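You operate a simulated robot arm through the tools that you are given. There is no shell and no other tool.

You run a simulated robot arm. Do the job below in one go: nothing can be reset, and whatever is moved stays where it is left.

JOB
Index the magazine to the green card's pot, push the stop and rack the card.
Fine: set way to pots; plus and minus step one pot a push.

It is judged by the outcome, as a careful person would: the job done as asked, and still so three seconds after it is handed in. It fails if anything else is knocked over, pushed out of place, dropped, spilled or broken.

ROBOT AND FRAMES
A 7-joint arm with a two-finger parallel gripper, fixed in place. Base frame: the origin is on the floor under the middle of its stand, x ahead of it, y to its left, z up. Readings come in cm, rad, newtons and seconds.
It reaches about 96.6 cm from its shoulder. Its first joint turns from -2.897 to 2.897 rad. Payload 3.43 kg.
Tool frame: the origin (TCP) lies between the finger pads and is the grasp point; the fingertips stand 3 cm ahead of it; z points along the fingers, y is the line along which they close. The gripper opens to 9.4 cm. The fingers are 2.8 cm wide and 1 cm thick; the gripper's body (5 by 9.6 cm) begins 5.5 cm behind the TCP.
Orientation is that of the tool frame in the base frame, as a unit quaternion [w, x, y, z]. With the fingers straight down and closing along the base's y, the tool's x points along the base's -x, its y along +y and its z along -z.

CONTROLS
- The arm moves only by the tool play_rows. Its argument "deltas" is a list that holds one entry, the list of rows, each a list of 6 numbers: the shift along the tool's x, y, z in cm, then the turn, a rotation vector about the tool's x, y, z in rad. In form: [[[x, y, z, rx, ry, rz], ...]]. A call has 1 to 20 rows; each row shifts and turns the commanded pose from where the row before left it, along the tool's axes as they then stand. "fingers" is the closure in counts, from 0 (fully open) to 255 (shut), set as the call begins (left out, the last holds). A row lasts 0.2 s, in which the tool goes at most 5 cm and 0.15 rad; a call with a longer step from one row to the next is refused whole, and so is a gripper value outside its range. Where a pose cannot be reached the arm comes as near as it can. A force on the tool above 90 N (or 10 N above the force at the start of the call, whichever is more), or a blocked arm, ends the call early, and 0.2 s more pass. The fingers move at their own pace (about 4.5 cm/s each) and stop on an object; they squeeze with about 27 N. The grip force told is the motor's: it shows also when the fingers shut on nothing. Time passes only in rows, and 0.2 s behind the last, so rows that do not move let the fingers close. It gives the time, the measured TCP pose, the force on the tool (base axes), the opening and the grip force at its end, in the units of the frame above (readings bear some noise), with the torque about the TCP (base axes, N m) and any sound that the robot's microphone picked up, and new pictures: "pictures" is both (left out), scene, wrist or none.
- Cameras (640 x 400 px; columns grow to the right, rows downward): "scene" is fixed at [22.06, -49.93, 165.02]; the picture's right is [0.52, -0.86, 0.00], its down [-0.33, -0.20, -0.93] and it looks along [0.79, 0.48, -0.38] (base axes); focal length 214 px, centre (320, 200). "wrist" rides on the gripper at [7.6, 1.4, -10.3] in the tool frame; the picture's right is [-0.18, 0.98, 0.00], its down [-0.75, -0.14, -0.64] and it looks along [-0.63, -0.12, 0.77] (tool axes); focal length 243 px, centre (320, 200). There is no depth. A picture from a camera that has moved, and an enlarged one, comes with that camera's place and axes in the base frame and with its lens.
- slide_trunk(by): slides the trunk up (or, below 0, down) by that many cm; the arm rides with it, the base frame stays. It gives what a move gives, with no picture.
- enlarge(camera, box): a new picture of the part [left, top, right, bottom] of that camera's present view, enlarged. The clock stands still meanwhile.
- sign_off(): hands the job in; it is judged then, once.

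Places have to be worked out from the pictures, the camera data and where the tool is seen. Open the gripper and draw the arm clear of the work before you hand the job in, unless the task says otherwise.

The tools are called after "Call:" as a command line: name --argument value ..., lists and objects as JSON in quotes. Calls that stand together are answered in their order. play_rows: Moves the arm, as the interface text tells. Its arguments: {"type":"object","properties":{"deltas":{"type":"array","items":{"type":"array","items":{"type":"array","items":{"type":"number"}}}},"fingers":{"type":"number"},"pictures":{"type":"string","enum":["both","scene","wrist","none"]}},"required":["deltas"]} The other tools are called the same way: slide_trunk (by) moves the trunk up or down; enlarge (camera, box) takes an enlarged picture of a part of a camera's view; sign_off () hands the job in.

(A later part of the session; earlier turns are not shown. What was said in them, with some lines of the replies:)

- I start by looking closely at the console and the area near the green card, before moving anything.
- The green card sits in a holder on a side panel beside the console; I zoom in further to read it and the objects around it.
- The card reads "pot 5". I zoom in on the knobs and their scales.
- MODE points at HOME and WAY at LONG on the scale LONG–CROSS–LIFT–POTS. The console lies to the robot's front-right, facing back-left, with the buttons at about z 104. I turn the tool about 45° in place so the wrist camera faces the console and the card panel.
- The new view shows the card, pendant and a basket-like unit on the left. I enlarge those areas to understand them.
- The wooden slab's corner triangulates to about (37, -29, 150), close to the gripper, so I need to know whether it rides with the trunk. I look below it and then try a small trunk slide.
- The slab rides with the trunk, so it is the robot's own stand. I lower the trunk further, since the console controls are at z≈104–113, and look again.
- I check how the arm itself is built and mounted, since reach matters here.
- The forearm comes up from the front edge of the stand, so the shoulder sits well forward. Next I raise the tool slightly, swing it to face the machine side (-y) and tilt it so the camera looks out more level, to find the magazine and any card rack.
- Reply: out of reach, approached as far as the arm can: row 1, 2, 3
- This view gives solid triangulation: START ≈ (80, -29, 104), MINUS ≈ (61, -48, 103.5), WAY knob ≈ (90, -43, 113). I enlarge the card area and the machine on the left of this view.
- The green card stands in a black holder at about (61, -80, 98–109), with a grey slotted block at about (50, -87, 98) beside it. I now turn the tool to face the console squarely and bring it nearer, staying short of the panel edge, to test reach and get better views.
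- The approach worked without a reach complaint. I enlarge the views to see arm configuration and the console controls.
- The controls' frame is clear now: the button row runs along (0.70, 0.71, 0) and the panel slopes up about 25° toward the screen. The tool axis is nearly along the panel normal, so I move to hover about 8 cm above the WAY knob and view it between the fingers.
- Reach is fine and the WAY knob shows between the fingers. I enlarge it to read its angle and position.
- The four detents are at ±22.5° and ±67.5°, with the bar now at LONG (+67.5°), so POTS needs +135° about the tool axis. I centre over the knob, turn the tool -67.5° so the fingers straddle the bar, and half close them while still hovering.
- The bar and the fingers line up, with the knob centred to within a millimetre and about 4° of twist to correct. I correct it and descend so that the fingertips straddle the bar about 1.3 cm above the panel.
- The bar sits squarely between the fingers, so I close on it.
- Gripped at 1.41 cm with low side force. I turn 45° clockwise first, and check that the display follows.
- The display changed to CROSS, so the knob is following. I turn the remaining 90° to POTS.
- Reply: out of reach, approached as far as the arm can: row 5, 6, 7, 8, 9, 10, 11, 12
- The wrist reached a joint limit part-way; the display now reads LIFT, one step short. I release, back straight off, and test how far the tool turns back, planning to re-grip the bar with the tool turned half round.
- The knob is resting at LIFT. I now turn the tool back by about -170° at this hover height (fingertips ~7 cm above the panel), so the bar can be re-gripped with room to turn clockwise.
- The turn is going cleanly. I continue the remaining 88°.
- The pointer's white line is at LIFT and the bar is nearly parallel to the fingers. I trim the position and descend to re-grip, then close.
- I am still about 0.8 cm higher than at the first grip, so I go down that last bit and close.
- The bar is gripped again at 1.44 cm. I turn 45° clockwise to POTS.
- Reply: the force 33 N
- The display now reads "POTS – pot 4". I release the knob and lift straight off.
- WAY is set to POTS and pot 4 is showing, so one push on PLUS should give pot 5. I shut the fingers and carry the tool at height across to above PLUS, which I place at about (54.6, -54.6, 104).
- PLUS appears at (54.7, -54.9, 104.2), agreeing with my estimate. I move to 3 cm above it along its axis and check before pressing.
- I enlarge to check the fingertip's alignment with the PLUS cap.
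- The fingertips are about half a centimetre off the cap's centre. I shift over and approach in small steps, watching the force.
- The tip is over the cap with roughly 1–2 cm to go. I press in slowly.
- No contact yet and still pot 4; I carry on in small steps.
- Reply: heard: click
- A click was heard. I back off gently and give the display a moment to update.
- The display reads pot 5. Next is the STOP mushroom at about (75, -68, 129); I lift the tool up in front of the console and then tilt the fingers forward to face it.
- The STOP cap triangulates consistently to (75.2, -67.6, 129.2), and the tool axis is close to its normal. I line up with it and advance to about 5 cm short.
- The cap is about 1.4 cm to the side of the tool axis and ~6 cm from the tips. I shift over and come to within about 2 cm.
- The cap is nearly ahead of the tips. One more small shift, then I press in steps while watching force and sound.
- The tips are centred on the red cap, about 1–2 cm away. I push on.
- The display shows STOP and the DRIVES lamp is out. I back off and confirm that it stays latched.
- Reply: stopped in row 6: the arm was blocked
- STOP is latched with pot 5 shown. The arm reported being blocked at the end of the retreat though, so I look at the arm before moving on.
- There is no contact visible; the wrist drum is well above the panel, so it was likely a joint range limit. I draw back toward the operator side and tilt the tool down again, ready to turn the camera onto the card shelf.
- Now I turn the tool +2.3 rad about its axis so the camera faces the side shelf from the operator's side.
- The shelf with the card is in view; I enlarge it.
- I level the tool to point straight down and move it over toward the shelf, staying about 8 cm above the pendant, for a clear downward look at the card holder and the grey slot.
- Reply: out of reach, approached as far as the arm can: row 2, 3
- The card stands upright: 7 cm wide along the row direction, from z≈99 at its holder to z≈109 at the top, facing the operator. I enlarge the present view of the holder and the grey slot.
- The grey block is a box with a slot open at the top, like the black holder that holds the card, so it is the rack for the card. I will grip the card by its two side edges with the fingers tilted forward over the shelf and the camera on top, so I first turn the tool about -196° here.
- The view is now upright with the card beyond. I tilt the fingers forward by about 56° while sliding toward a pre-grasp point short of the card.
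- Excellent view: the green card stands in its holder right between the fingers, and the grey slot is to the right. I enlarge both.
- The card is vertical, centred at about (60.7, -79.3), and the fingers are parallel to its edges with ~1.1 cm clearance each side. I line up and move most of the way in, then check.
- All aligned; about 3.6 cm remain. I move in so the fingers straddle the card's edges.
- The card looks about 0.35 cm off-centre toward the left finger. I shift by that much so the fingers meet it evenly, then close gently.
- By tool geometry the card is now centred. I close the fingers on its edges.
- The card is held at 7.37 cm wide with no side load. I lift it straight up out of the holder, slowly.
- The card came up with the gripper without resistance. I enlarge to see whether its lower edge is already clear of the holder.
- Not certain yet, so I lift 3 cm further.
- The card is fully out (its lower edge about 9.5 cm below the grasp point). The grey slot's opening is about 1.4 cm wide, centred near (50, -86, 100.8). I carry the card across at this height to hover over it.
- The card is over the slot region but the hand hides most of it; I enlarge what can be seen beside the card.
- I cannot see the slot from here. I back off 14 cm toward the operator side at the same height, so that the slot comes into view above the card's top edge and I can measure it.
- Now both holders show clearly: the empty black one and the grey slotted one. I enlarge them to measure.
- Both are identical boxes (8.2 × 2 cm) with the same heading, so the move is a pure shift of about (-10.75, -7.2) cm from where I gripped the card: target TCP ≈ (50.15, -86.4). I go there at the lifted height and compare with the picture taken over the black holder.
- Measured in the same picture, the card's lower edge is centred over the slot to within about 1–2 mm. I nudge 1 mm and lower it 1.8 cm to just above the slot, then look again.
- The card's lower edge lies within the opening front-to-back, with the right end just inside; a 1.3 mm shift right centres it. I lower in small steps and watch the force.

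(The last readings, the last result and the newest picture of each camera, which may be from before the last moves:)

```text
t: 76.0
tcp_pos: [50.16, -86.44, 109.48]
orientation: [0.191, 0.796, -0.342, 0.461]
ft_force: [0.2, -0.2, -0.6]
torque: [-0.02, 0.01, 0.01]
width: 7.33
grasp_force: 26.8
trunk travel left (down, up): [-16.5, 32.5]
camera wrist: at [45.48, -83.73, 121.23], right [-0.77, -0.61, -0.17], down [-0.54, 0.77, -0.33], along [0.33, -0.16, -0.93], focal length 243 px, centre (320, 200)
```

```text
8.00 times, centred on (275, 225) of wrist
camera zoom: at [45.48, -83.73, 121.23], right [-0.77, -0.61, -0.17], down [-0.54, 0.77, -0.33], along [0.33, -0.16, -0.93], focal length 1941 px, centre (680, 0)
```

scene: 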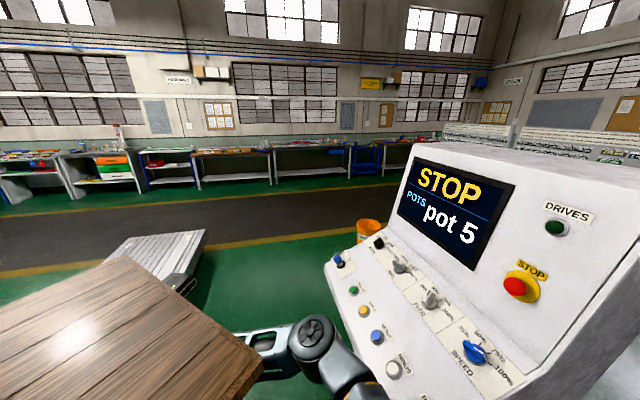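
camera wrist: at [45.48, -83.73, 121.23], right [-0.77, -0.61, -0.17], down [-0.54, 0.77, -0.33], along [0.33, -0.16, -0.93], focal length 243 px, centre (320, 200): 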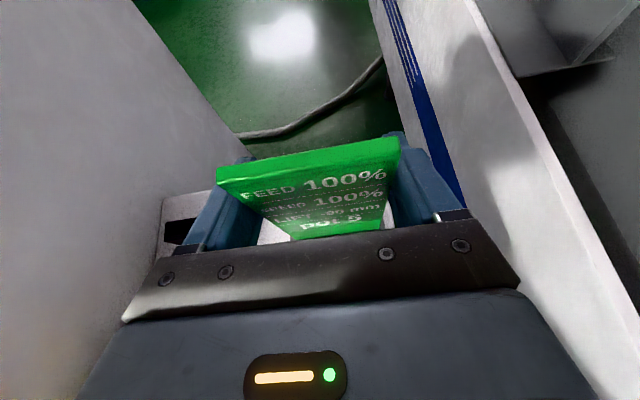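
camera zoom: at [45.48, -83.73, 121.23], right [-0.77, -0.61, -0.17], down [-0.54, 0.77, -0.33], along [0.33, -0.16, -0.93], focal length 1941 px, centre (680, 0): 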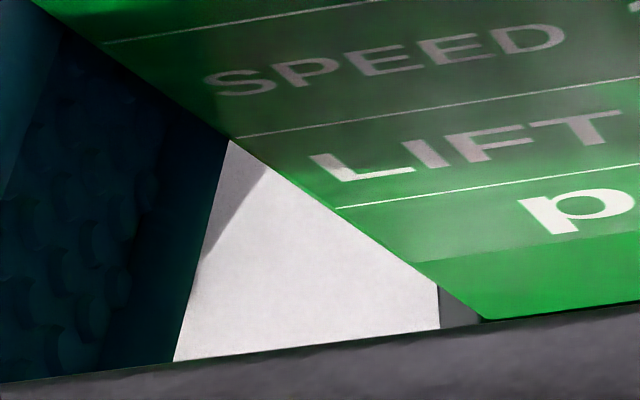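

Both end walls of the slot show equally on either side of the card, so it is centred. I continue lowering gently.

Call:
play_rows --deltas '[[[-0.26, 0.004, 0.15, 0, 0, 0], [-0.26, 0.004, 0.15, 0, 0, 0], [-0.26, 0.004, 0.15, 0, 0, 0], [0, 0, 0, 0, 0, 0]]]' --pictures "wrist"

Call:
enlarge --camera "wrist" --box '[370, 200, 410, 235]'

Call:
enlarge --camera "wrist" --box '[240, 200, 310, 250]'

```text
t: 77.0
tcp_pos: [50.15, -86.51, 108.57]
orientation: [0.19, 0.797, -0.342, 0.461]
ft_force: [-0.3, -0.2, 0.0]
torque: [0.0, 0.03, 0.02]
width: 7.33
grasp_force: 26.7
trunk travel left (down, up): [-16.5, 32.5]
camera wrist: at [45.54, -83.72, 120.31], right [-0.77, -0.61, -0.17], down [-0.54, 0.77, -0.33], along [0.33, -0.16, -0.93], focal length 243 px, centre (320, 200)
```

wrist: 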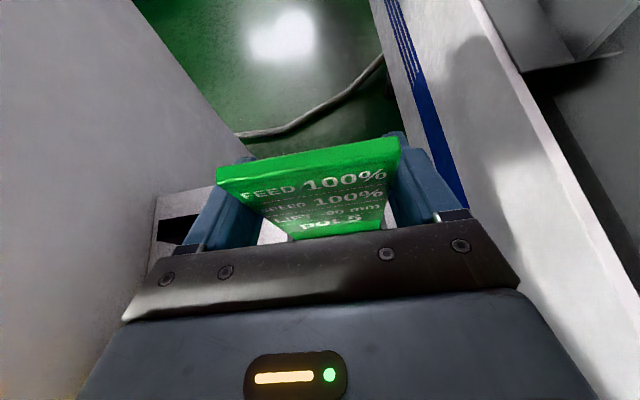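

```text
11.43 times, centred on (390, 218) of wrist
camera zoom: at [45.54, -83.72, 120.31], right [-0.77, -0.61, -0.17], down [-0.54, 0.77, -0.33], along [0.33, -0.16, -0.93], focal length 2773 px, centre (-480, 0)
```

zoom: 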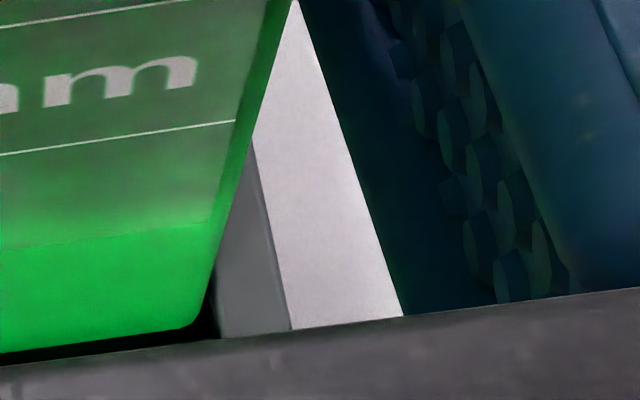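

```text
8.00 times, centred on (275, 225) of wrist
camera zoom: at [45.54, -83.72, 120.31], right [-0.77, -0.61, -0.17], down [-0.54, 0.77, -0.33], along [0.33, -0.16, -0.93], focal length 1941 px, centre (680, 0)
```

zoom: 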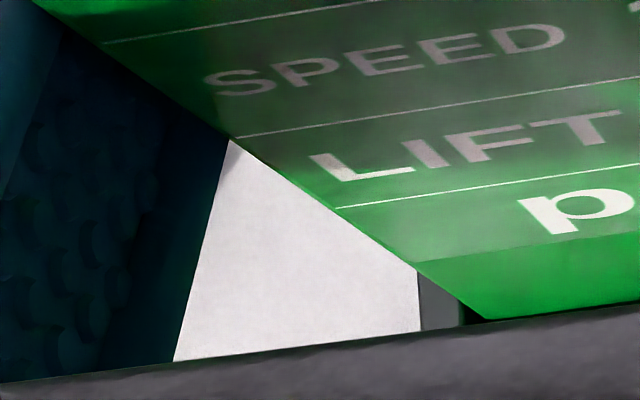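

Small dark gaps now show on both ends (about 1.3 and 2 mm) and in front, so the card is inside the opening's outline with no contact. I keep lowering.

Call:
play_rows --deltas '[[[-0.35, 0, 0.2, 0, 0, 0], [-0.35, 0, 0.2, 0, 0, 0], [-0.35, 0, 0.2, 0, 0, 0], [0, 0, 0, 0, 0, 0]]]' --pictures "wrist"

Call:
enlarge --camera "wrist" --box '[200, 120, 420, 250]'

Call:
enlarge --camera "wrist" --box '[370, 200, 410, 235]'

```text
t: 78.0
tcp_pos: [50.2, -86.43, 107.27]
orientation: [0.191, 0.796, -0.342, 0.461]
ft_force: [0.6, 0.0, -1.0]
torque: [-0.01, -0.01, 0.04]
width: 7.36
grasp_force: 27.4
trunk travel left (down, up): [-16.5, 32.5]
camera wrist: at [45.5, -83.72, 119.08], right [-0.77, -0.61, -0.17], down [-0.54, 0.77, -0.33], along [0.33, -0.16, -0.93], focal length 243 px, centre (320, 200)
```

wrist: 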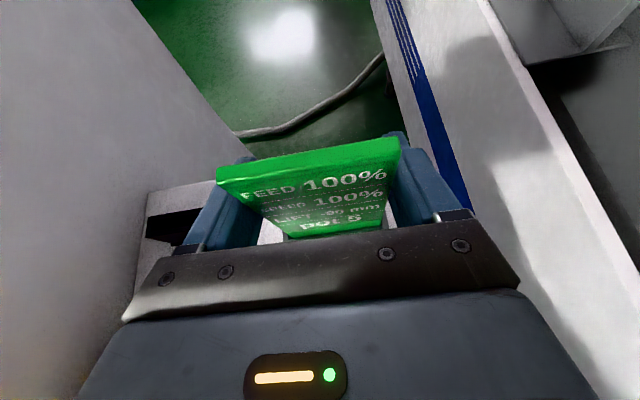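

```text
2.91 times, centred on (310, 185) of wrist
camera zoom: at [45.5, -83.72, 119.08], right [-0.77, -0.61, -0.17], down [-0.54, 0.77, -0.33], along [0.33, -0.16, -0.93], focal length 706 px, centre (349, 244)
```

zoom: 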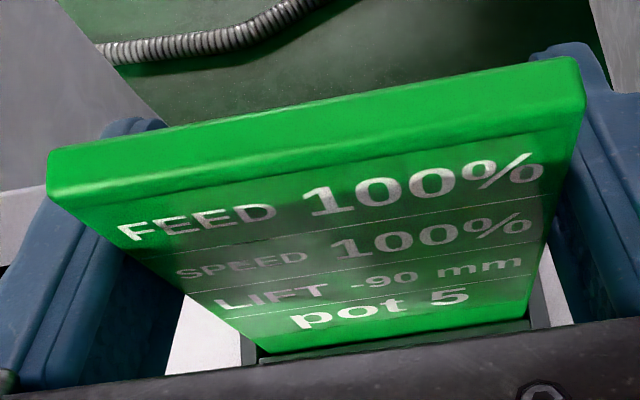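

```text
11.43 times, centred on (390, 218) of wrist
camera zoom: at [45.5, -83.72, 119.08], right [-0.77, -0.61, -0.17], down [-0.54, 0.77, -0.33], along [0.33, -0.16, -0.93], focal length 2773 px, centre (-480, 0)
```

zoom: 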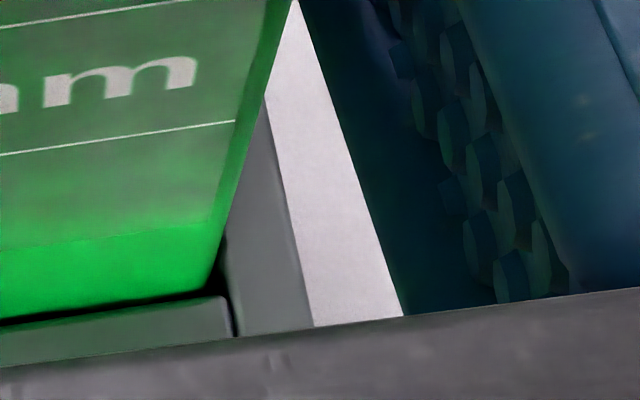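

The slot's front rim now hides the card's lower edge – the card is going in. I continue down toward the seated height (grasp z ≈ 105.7), watching for contact.

Call:
play_rows --deltas '[[[-0.26, 0, 0.15, 0, 0, 0], [-0.26, 0, 0.15, 0, 0, 0], [-0.26, 0, 0.15, 0, 0, 0], [-0.26, 0, 0.15, 0, 0, 0], [0, 0, 0, 0, 0, 0]]]' --pictures "wrist"

Call:
enlarge --camera "wrist" --box '[200, 120, 420, 250]'

```text
t: 79.2
tcp_pos: [50.06, -86.45, 106.15]
orientation: [0.191, 0.796, -0.342, 0.461]
ft_force: [0.4, 0.1, 0.1]
torque: [-0.02, -0.02, 0.01]
width: 7.36
grasp_force: 26.6
trunk travel left (down, up): [-16.5, 32.5]
camera wrist: at [45.51, -83.71, 117.94], right [-0.77, -0.61, -0.17], down [-0.54, 0.77, -0.33], along [0.33, -0.16, -0.93], focal length 243 px, centre (320, 200)
```

wrist: 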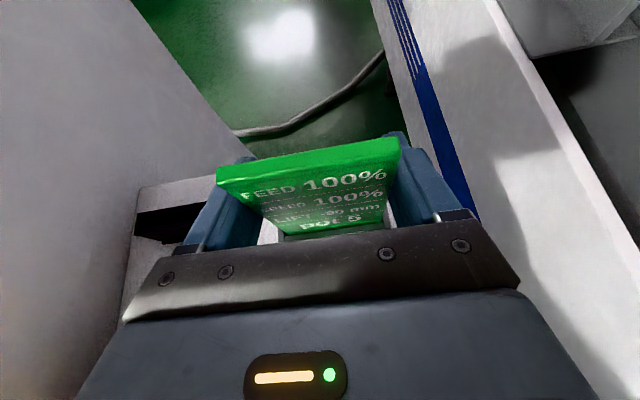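

```text
2.91 times, centred on (310, 185) of wrist
camera zoom: at [45.51, -83.71, 117.94], right [-0.77, -0.61, -0.17], down [-0.54, 0.77, -0.33], along [0.33, -0.16, -0.93], focal length 706 px, centre (349, 244)
```

zoom: 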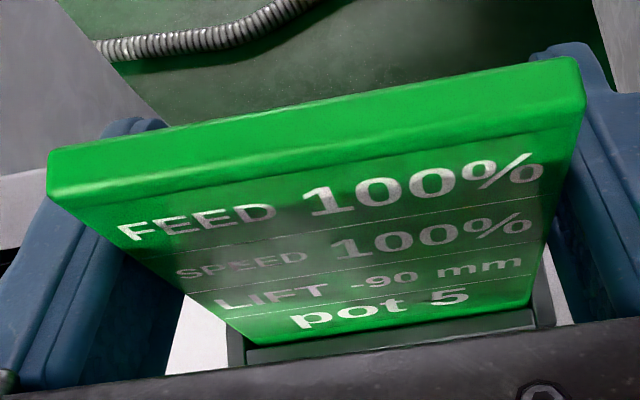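

Still moving freely. I lower the last few millimetres until it seats.

Call:
play_rows --deltas '[[[-0.173, 0, 0.1, 0, 0, 0], [-0.173, 0, 0.1, 0, 0, 0], [0, 0, 0, 0, 0, 0]]]' --pictures "none"

Call:
play_rows --deltas '[[[-0.173, 0, 0.1, 0, 0, 0], [-0.087, 0, 0.05, 0, 0, 0], [0, 0, 0, 0, 0, 0]]]' --pictures "wrist"

Call:
enlarge --camera "wrist" --box '[200, 120, 420, 250]'

```text
t: 80.0
tcp_pos: [50.21, -86.35, 105.8]
orientation: [0.19, 0.797, -0.342, 0.461]
ft_force: [0.5, 1.2, -0.1]
torque: [-0.03, 0.02, -0.01]
width: 7.35
grasp_force: 27.5
trunk travel left (down, up): [-16.5, 32.5]
```

```text
t: 80.8
tcp_pos: [50.2, -86.42, 105.62]
orientation: [0.192, 0.796, -0.341, 0.461]
ft_force: [0.0, -0.4, 10.6]
torque: [-0.26, 0.33, -0.02]
width: 7.35
grasp_force: 26.4
trunk travel left (down, up): [-16.5, 32.5]
camera wrist: at [45.52, -83.65, 117.41], right [-0.77, -0.61, -0.17], down [-0.54, 0.77, -0.33], along [0.33, -0.16, -0.93], focal length 243 px, centre (320, 200)
```

wrist: 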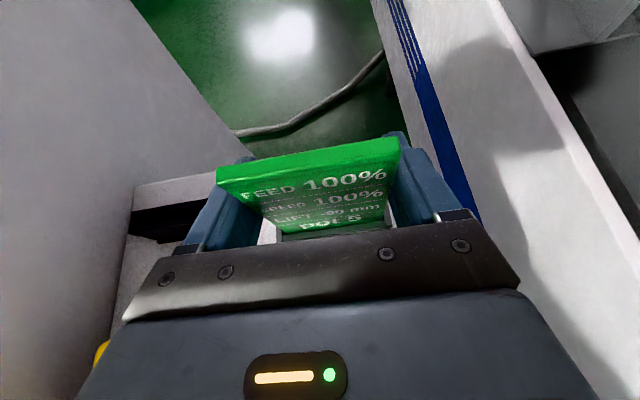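

```text
2.91 times, centred on (310, 185) of wrist
camera zoom: at [45.52, -83.65, 117.41], right [-0.77, -0.61, -0.17], down [-0.54, 0.77, -0.33], along [0.33, -0.16, -0.93], focal length 706 px, centre (349, 244)
```

zoom: 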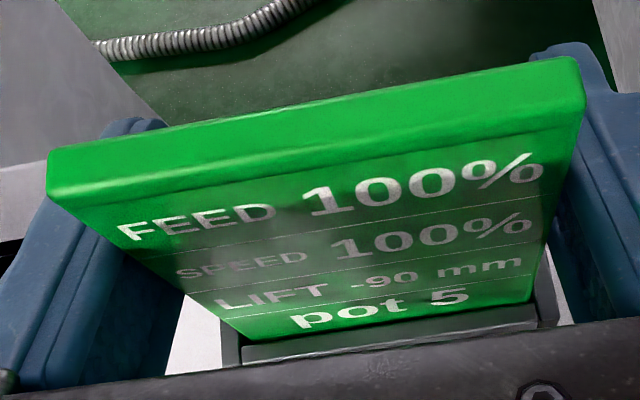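

Contact (10.6 N) at the same height as the card had in the black holder: it is seated. I open the fingers to release it.

Call:
play_rows --deltas '[[[0, 0, 0, 0, 0, 0], [0, 0, 0, 0, 0, 0], [0, 0, 0, 0, 0, 0], [0, 0, 0, 0, 0, 0]]]' --fingers 0 --pictures "wrist"

Call:
enlarge --camera "wrist" --box '[180, 110, 440, 250]'

```text
t: 81.8
tcp_pos: [50.14, -86.38, 105.55]
orientation: [0.19, 0.796, -0.342, 0.461]
ft_force: [0.3, -0.6, 0.3]
torque: [-0.02, 0.01, 0.04]
width: 9.34
grasp_force: 0.0
trunk travel left (down, up): [-16.5, 32.5]
camera wrist: at [45.55, -83.69, 117.23], right [-0.77, -0.61, -0.17], down [-0.54, 0.77, -0.33], along [0.33, -0.16, -0.93], focal length 243 px, centre (320, 200)
```

wrist: 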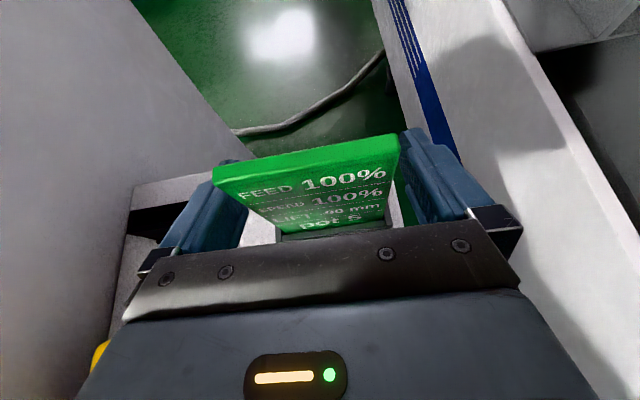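

```text
2.46 times, centred on (310, 180) of wrist
camera zoom: at [45.55, -83.69, 117.23], right [-0.77, -0.61, -0.17], down [-0.54, 0.77, -0.33], along [0.33, -0.16, -0.93], focal length 597 px, centre (345, 249)
```

zoom: 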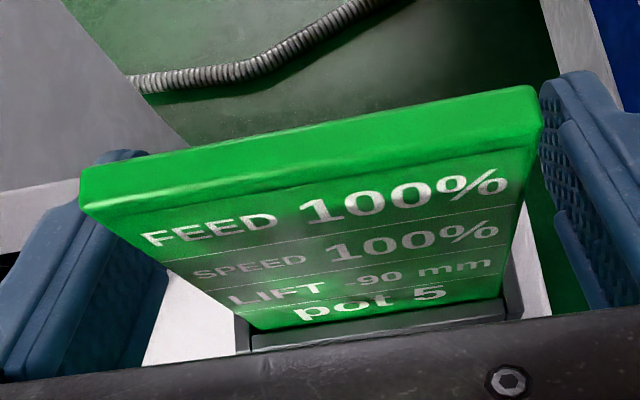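

The card stands in the rack by itself with clearance on both sides. I draw straight back along the finger axis.

Call:
play_rows --deltas '[[[0, 0, -1, 0, 0, 0], [0, 0, -1.5, 0, 0, 0], [0, 0, -2, 0, 0, 0], [0, 0, -2.5, 0, 0, 0], [0, 0, -3, 0, 0, 0], [0, 0, -3, 0, 0, 0], [0, 0, 0, 0, 0, 0]]]'

Call:
enlarge --camera "wrist" --box '[180, 60, 460, 240]'

```text
t: 83.4
tcp_pos: [42.41, -78.2, 111.97]
orientation: [0.191, 0.796, -0.342, 0.461]
ft_force: [0.4, -0.2, -0.5]
torque: [0.04, 0.02, 0.0]
width: 9.43
grasp_force: 0.0
trunk travel left (down, up): [-16.5, 32.5]
camera wrist: at [37.73, -75.57, 123.8], right [-0.77, -0.61, -0.17], down [-0.54, 0.77, -0.33], along [0.33, -0.16, -0.93], focal length 243 px, centre (320, 200)
```

scene: 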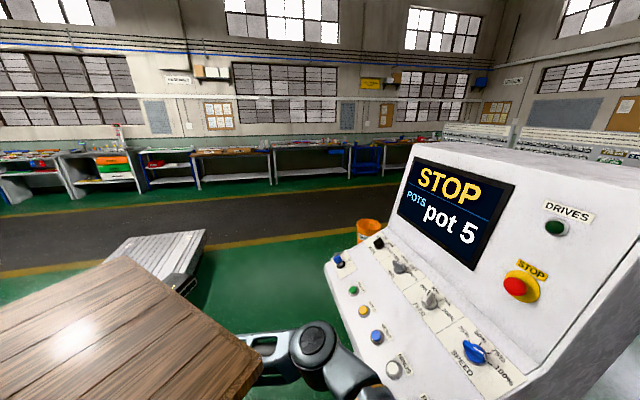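
wrist: 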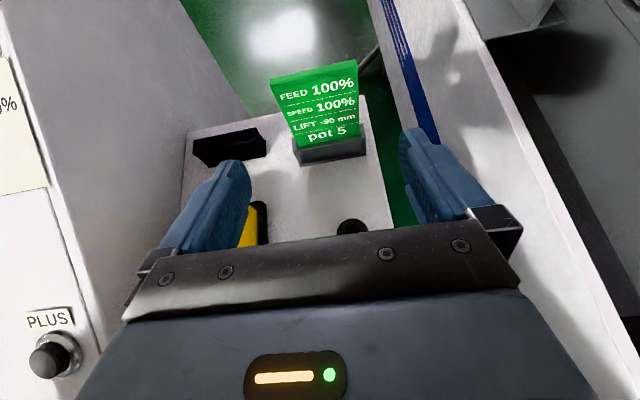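

```text
2.22 times, centred on (320, 150) of wrist
camera zoom: at [37.73, -75.57, 123.8], right [-0.77, -0.61, -0.17], down [-0.54, 0.77, -0.33], along [0.33, -0.16, -0.93], focal length 539 px, centre (320, 311)
```

zoom: 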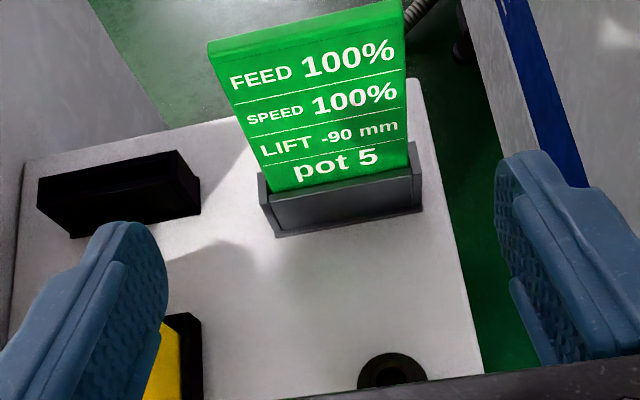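

The green card is seated in the grey rack, the display still shows STOP and pot 5, and nothing else was disturbed. I now draw the arm back and up, clear of the shelf and console.

Call:
play_rows --deltas '[[[0.8, 0, -1.5, 0, 0, 0], [0.8, 0, -1.5, 0, 0, 0], [-0.36, -0.45, -1.25, 0, -0.1226, 0], [-0.53, -0.45, -1.2, 0, -0.1226, 0], [-0.71, -0.45, -1.1, 0, -0.1226, 0], [-0.86, -0.45, -1.0, 0, -0.1226, 0], [-1.02, -0.45, -0.85, 0, -0.1226, 0], [-1.14, -0.45, -0.7, 0, -0.1226, 0], [-1.26, -0.45, -0.55, 0, -0.1226, 0], [-1.34, -0.45, -0.4, 0, -0.1226, 0], [0, 0, 0, 0, 0, 0]]]'

```text
t: 85.8
tcp_pos: [37.93, -66.84, 116.34]
orientation: [0.005, 0.924, -0.381, 0.03]
ft_force: [0.6, 0.6, 0.6]
torque: [0.01, -0.04, 0.01]
width: 9.4
grasp_force: 0.1
trunk travel left (down, up): [-16.5, 32.5]
camera wrist: at [41.81, -72.72, 127.16], right [-0.82, -0.57, -0.02], down [-0.47, 0.65, 0.6], along [-0.33, 0.5, -0.8], focal length 243 px, centre (320, 200)
```

scene: 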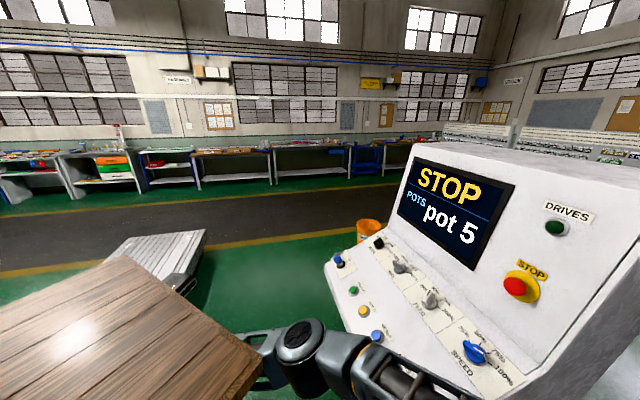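
wrist: 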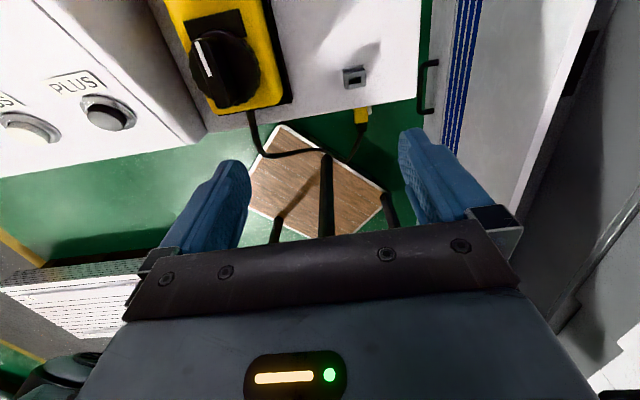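

I move on toward the open space in front of the robot, well away from the console and shelf.

Call:
play_rows --deltas '[[[-1.46, -2.95, -0.9, 0, 0, 0], [-1.46, -2.95, -0.9, 0, 0, 0], [-1.46, -2.95, -0.9, 0, 0, 0], [-1.46, -2.95, -0.9, 0, 0, 0], [-1.46, -2.95, -0.9, 0, 0, 0], [-1.46, -2.95, -0.7, 0, 0, 0], [0, 0, 0, 0, 0, 0]]]'

Call:
enlarge --camera "scene" --box '[320, 140, 600, 400]'

Call:
enlarge --camera "wrist" --box '[0, 0, 420, 240]'

```text
t: 87.4
tcp_pos: [43.02, -48.57, 119.88]
orientation: [0.003, 0.919, -0.394, 0.008]
ft_force: [0.2, 0.5, 0.1]
torque: [0.04, -0.04, -0.02]
width: 9.41
grasp_force: 0.0
trunk travel left (down, up): [-16.5, 32.5]
camera wrist: at [47.1, -54.78, 130.25], right [-0.84, -0.55, 0.0], down [-0.43, 0.65, 0.63], along [-0.34, 0.53, -0.78], focal length 243 px, centre (320, 200)
```

scene: 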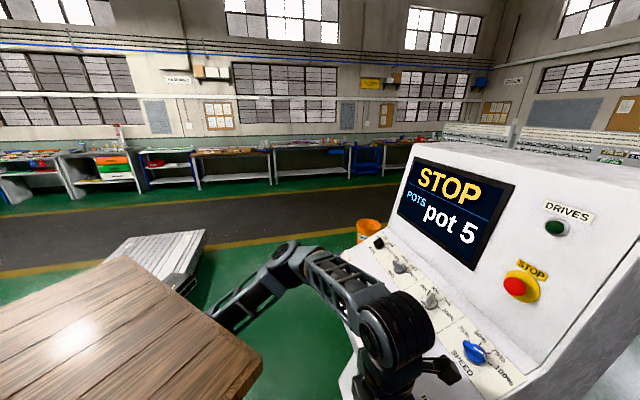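
wrist: 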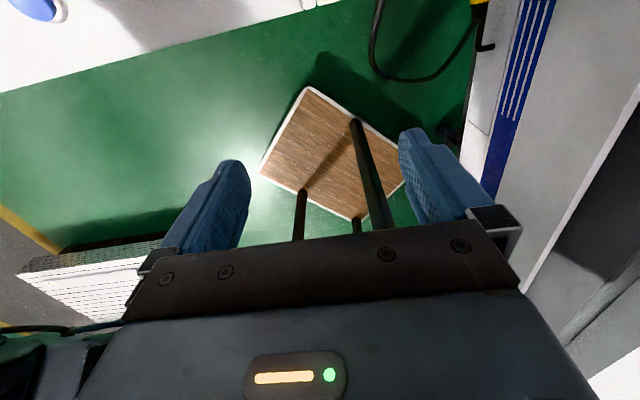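

```text
1.54 times, centred on (460, 270) of scene
camera zoom: at [22.06, -49.93, 165.02], right [0.52, -0.86, 0.0], down [-0.33, -0.2, -0.93], along [0.79, 0.48, -0.38], focal length 330 px, centre (105, 92)
```

zoom: 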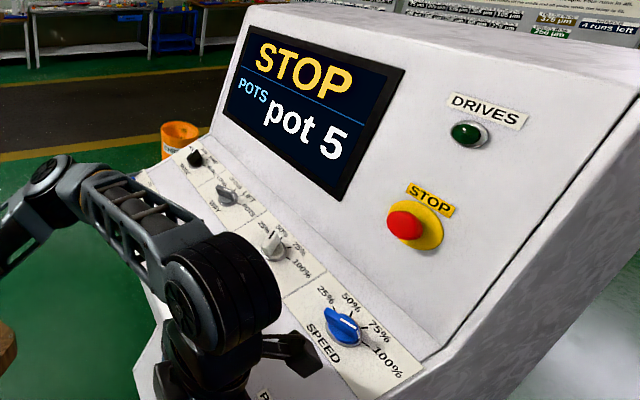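

```text
1.52 times, centred on (210, 120) of wrist
camera zoom: at [47.1, -54.78, 130.25], right [-0.84, -0.55, 0.0], down [-0.43, 0.65, 0.63], along [-0.34, 0.53, -0.78], focal length 370 px, centre (488, 322)
```

zoom: 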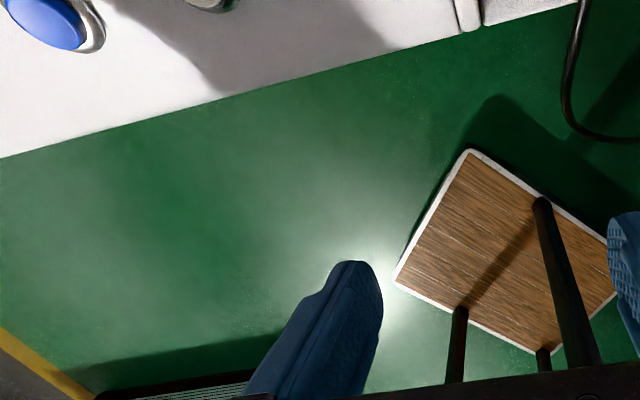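

The display reads STOP and pot 5, and the DRIVES lamp is out. The card is seated in the grey rack, the gripper is open and the arm stands clear of the console and shelf, so I hand the job in.

Call:
sign_off

```text
The job is handed in.
```

The job is done and handed in. The magazine is on pot 5, STOP is pushed in, and the green card is in the grey rack.

- **Magazine:** I turned WAY from LONG to POTS. The display showed pot 4, so one push on PLUS brought it to pot 5, the pot on the green card.
- **Stop:** I pushed the red STOP button on the console. It stayed in, the display read STOP, and the DRIVES lamp went out.
- **Card:** I lifted the card out of the black holder and seated it in the matching grey slot beside it. Nothing there is labelled "rack"; I took the grey slot as the rack because it is the same type of holder and the only empty one I saw on the shelf.

The gripper is open and the arm is clear of the console and shelf. I saw nothing else knocked or moved. WAY is still on POTS and the trunk is about 26 cm lower than at the start.
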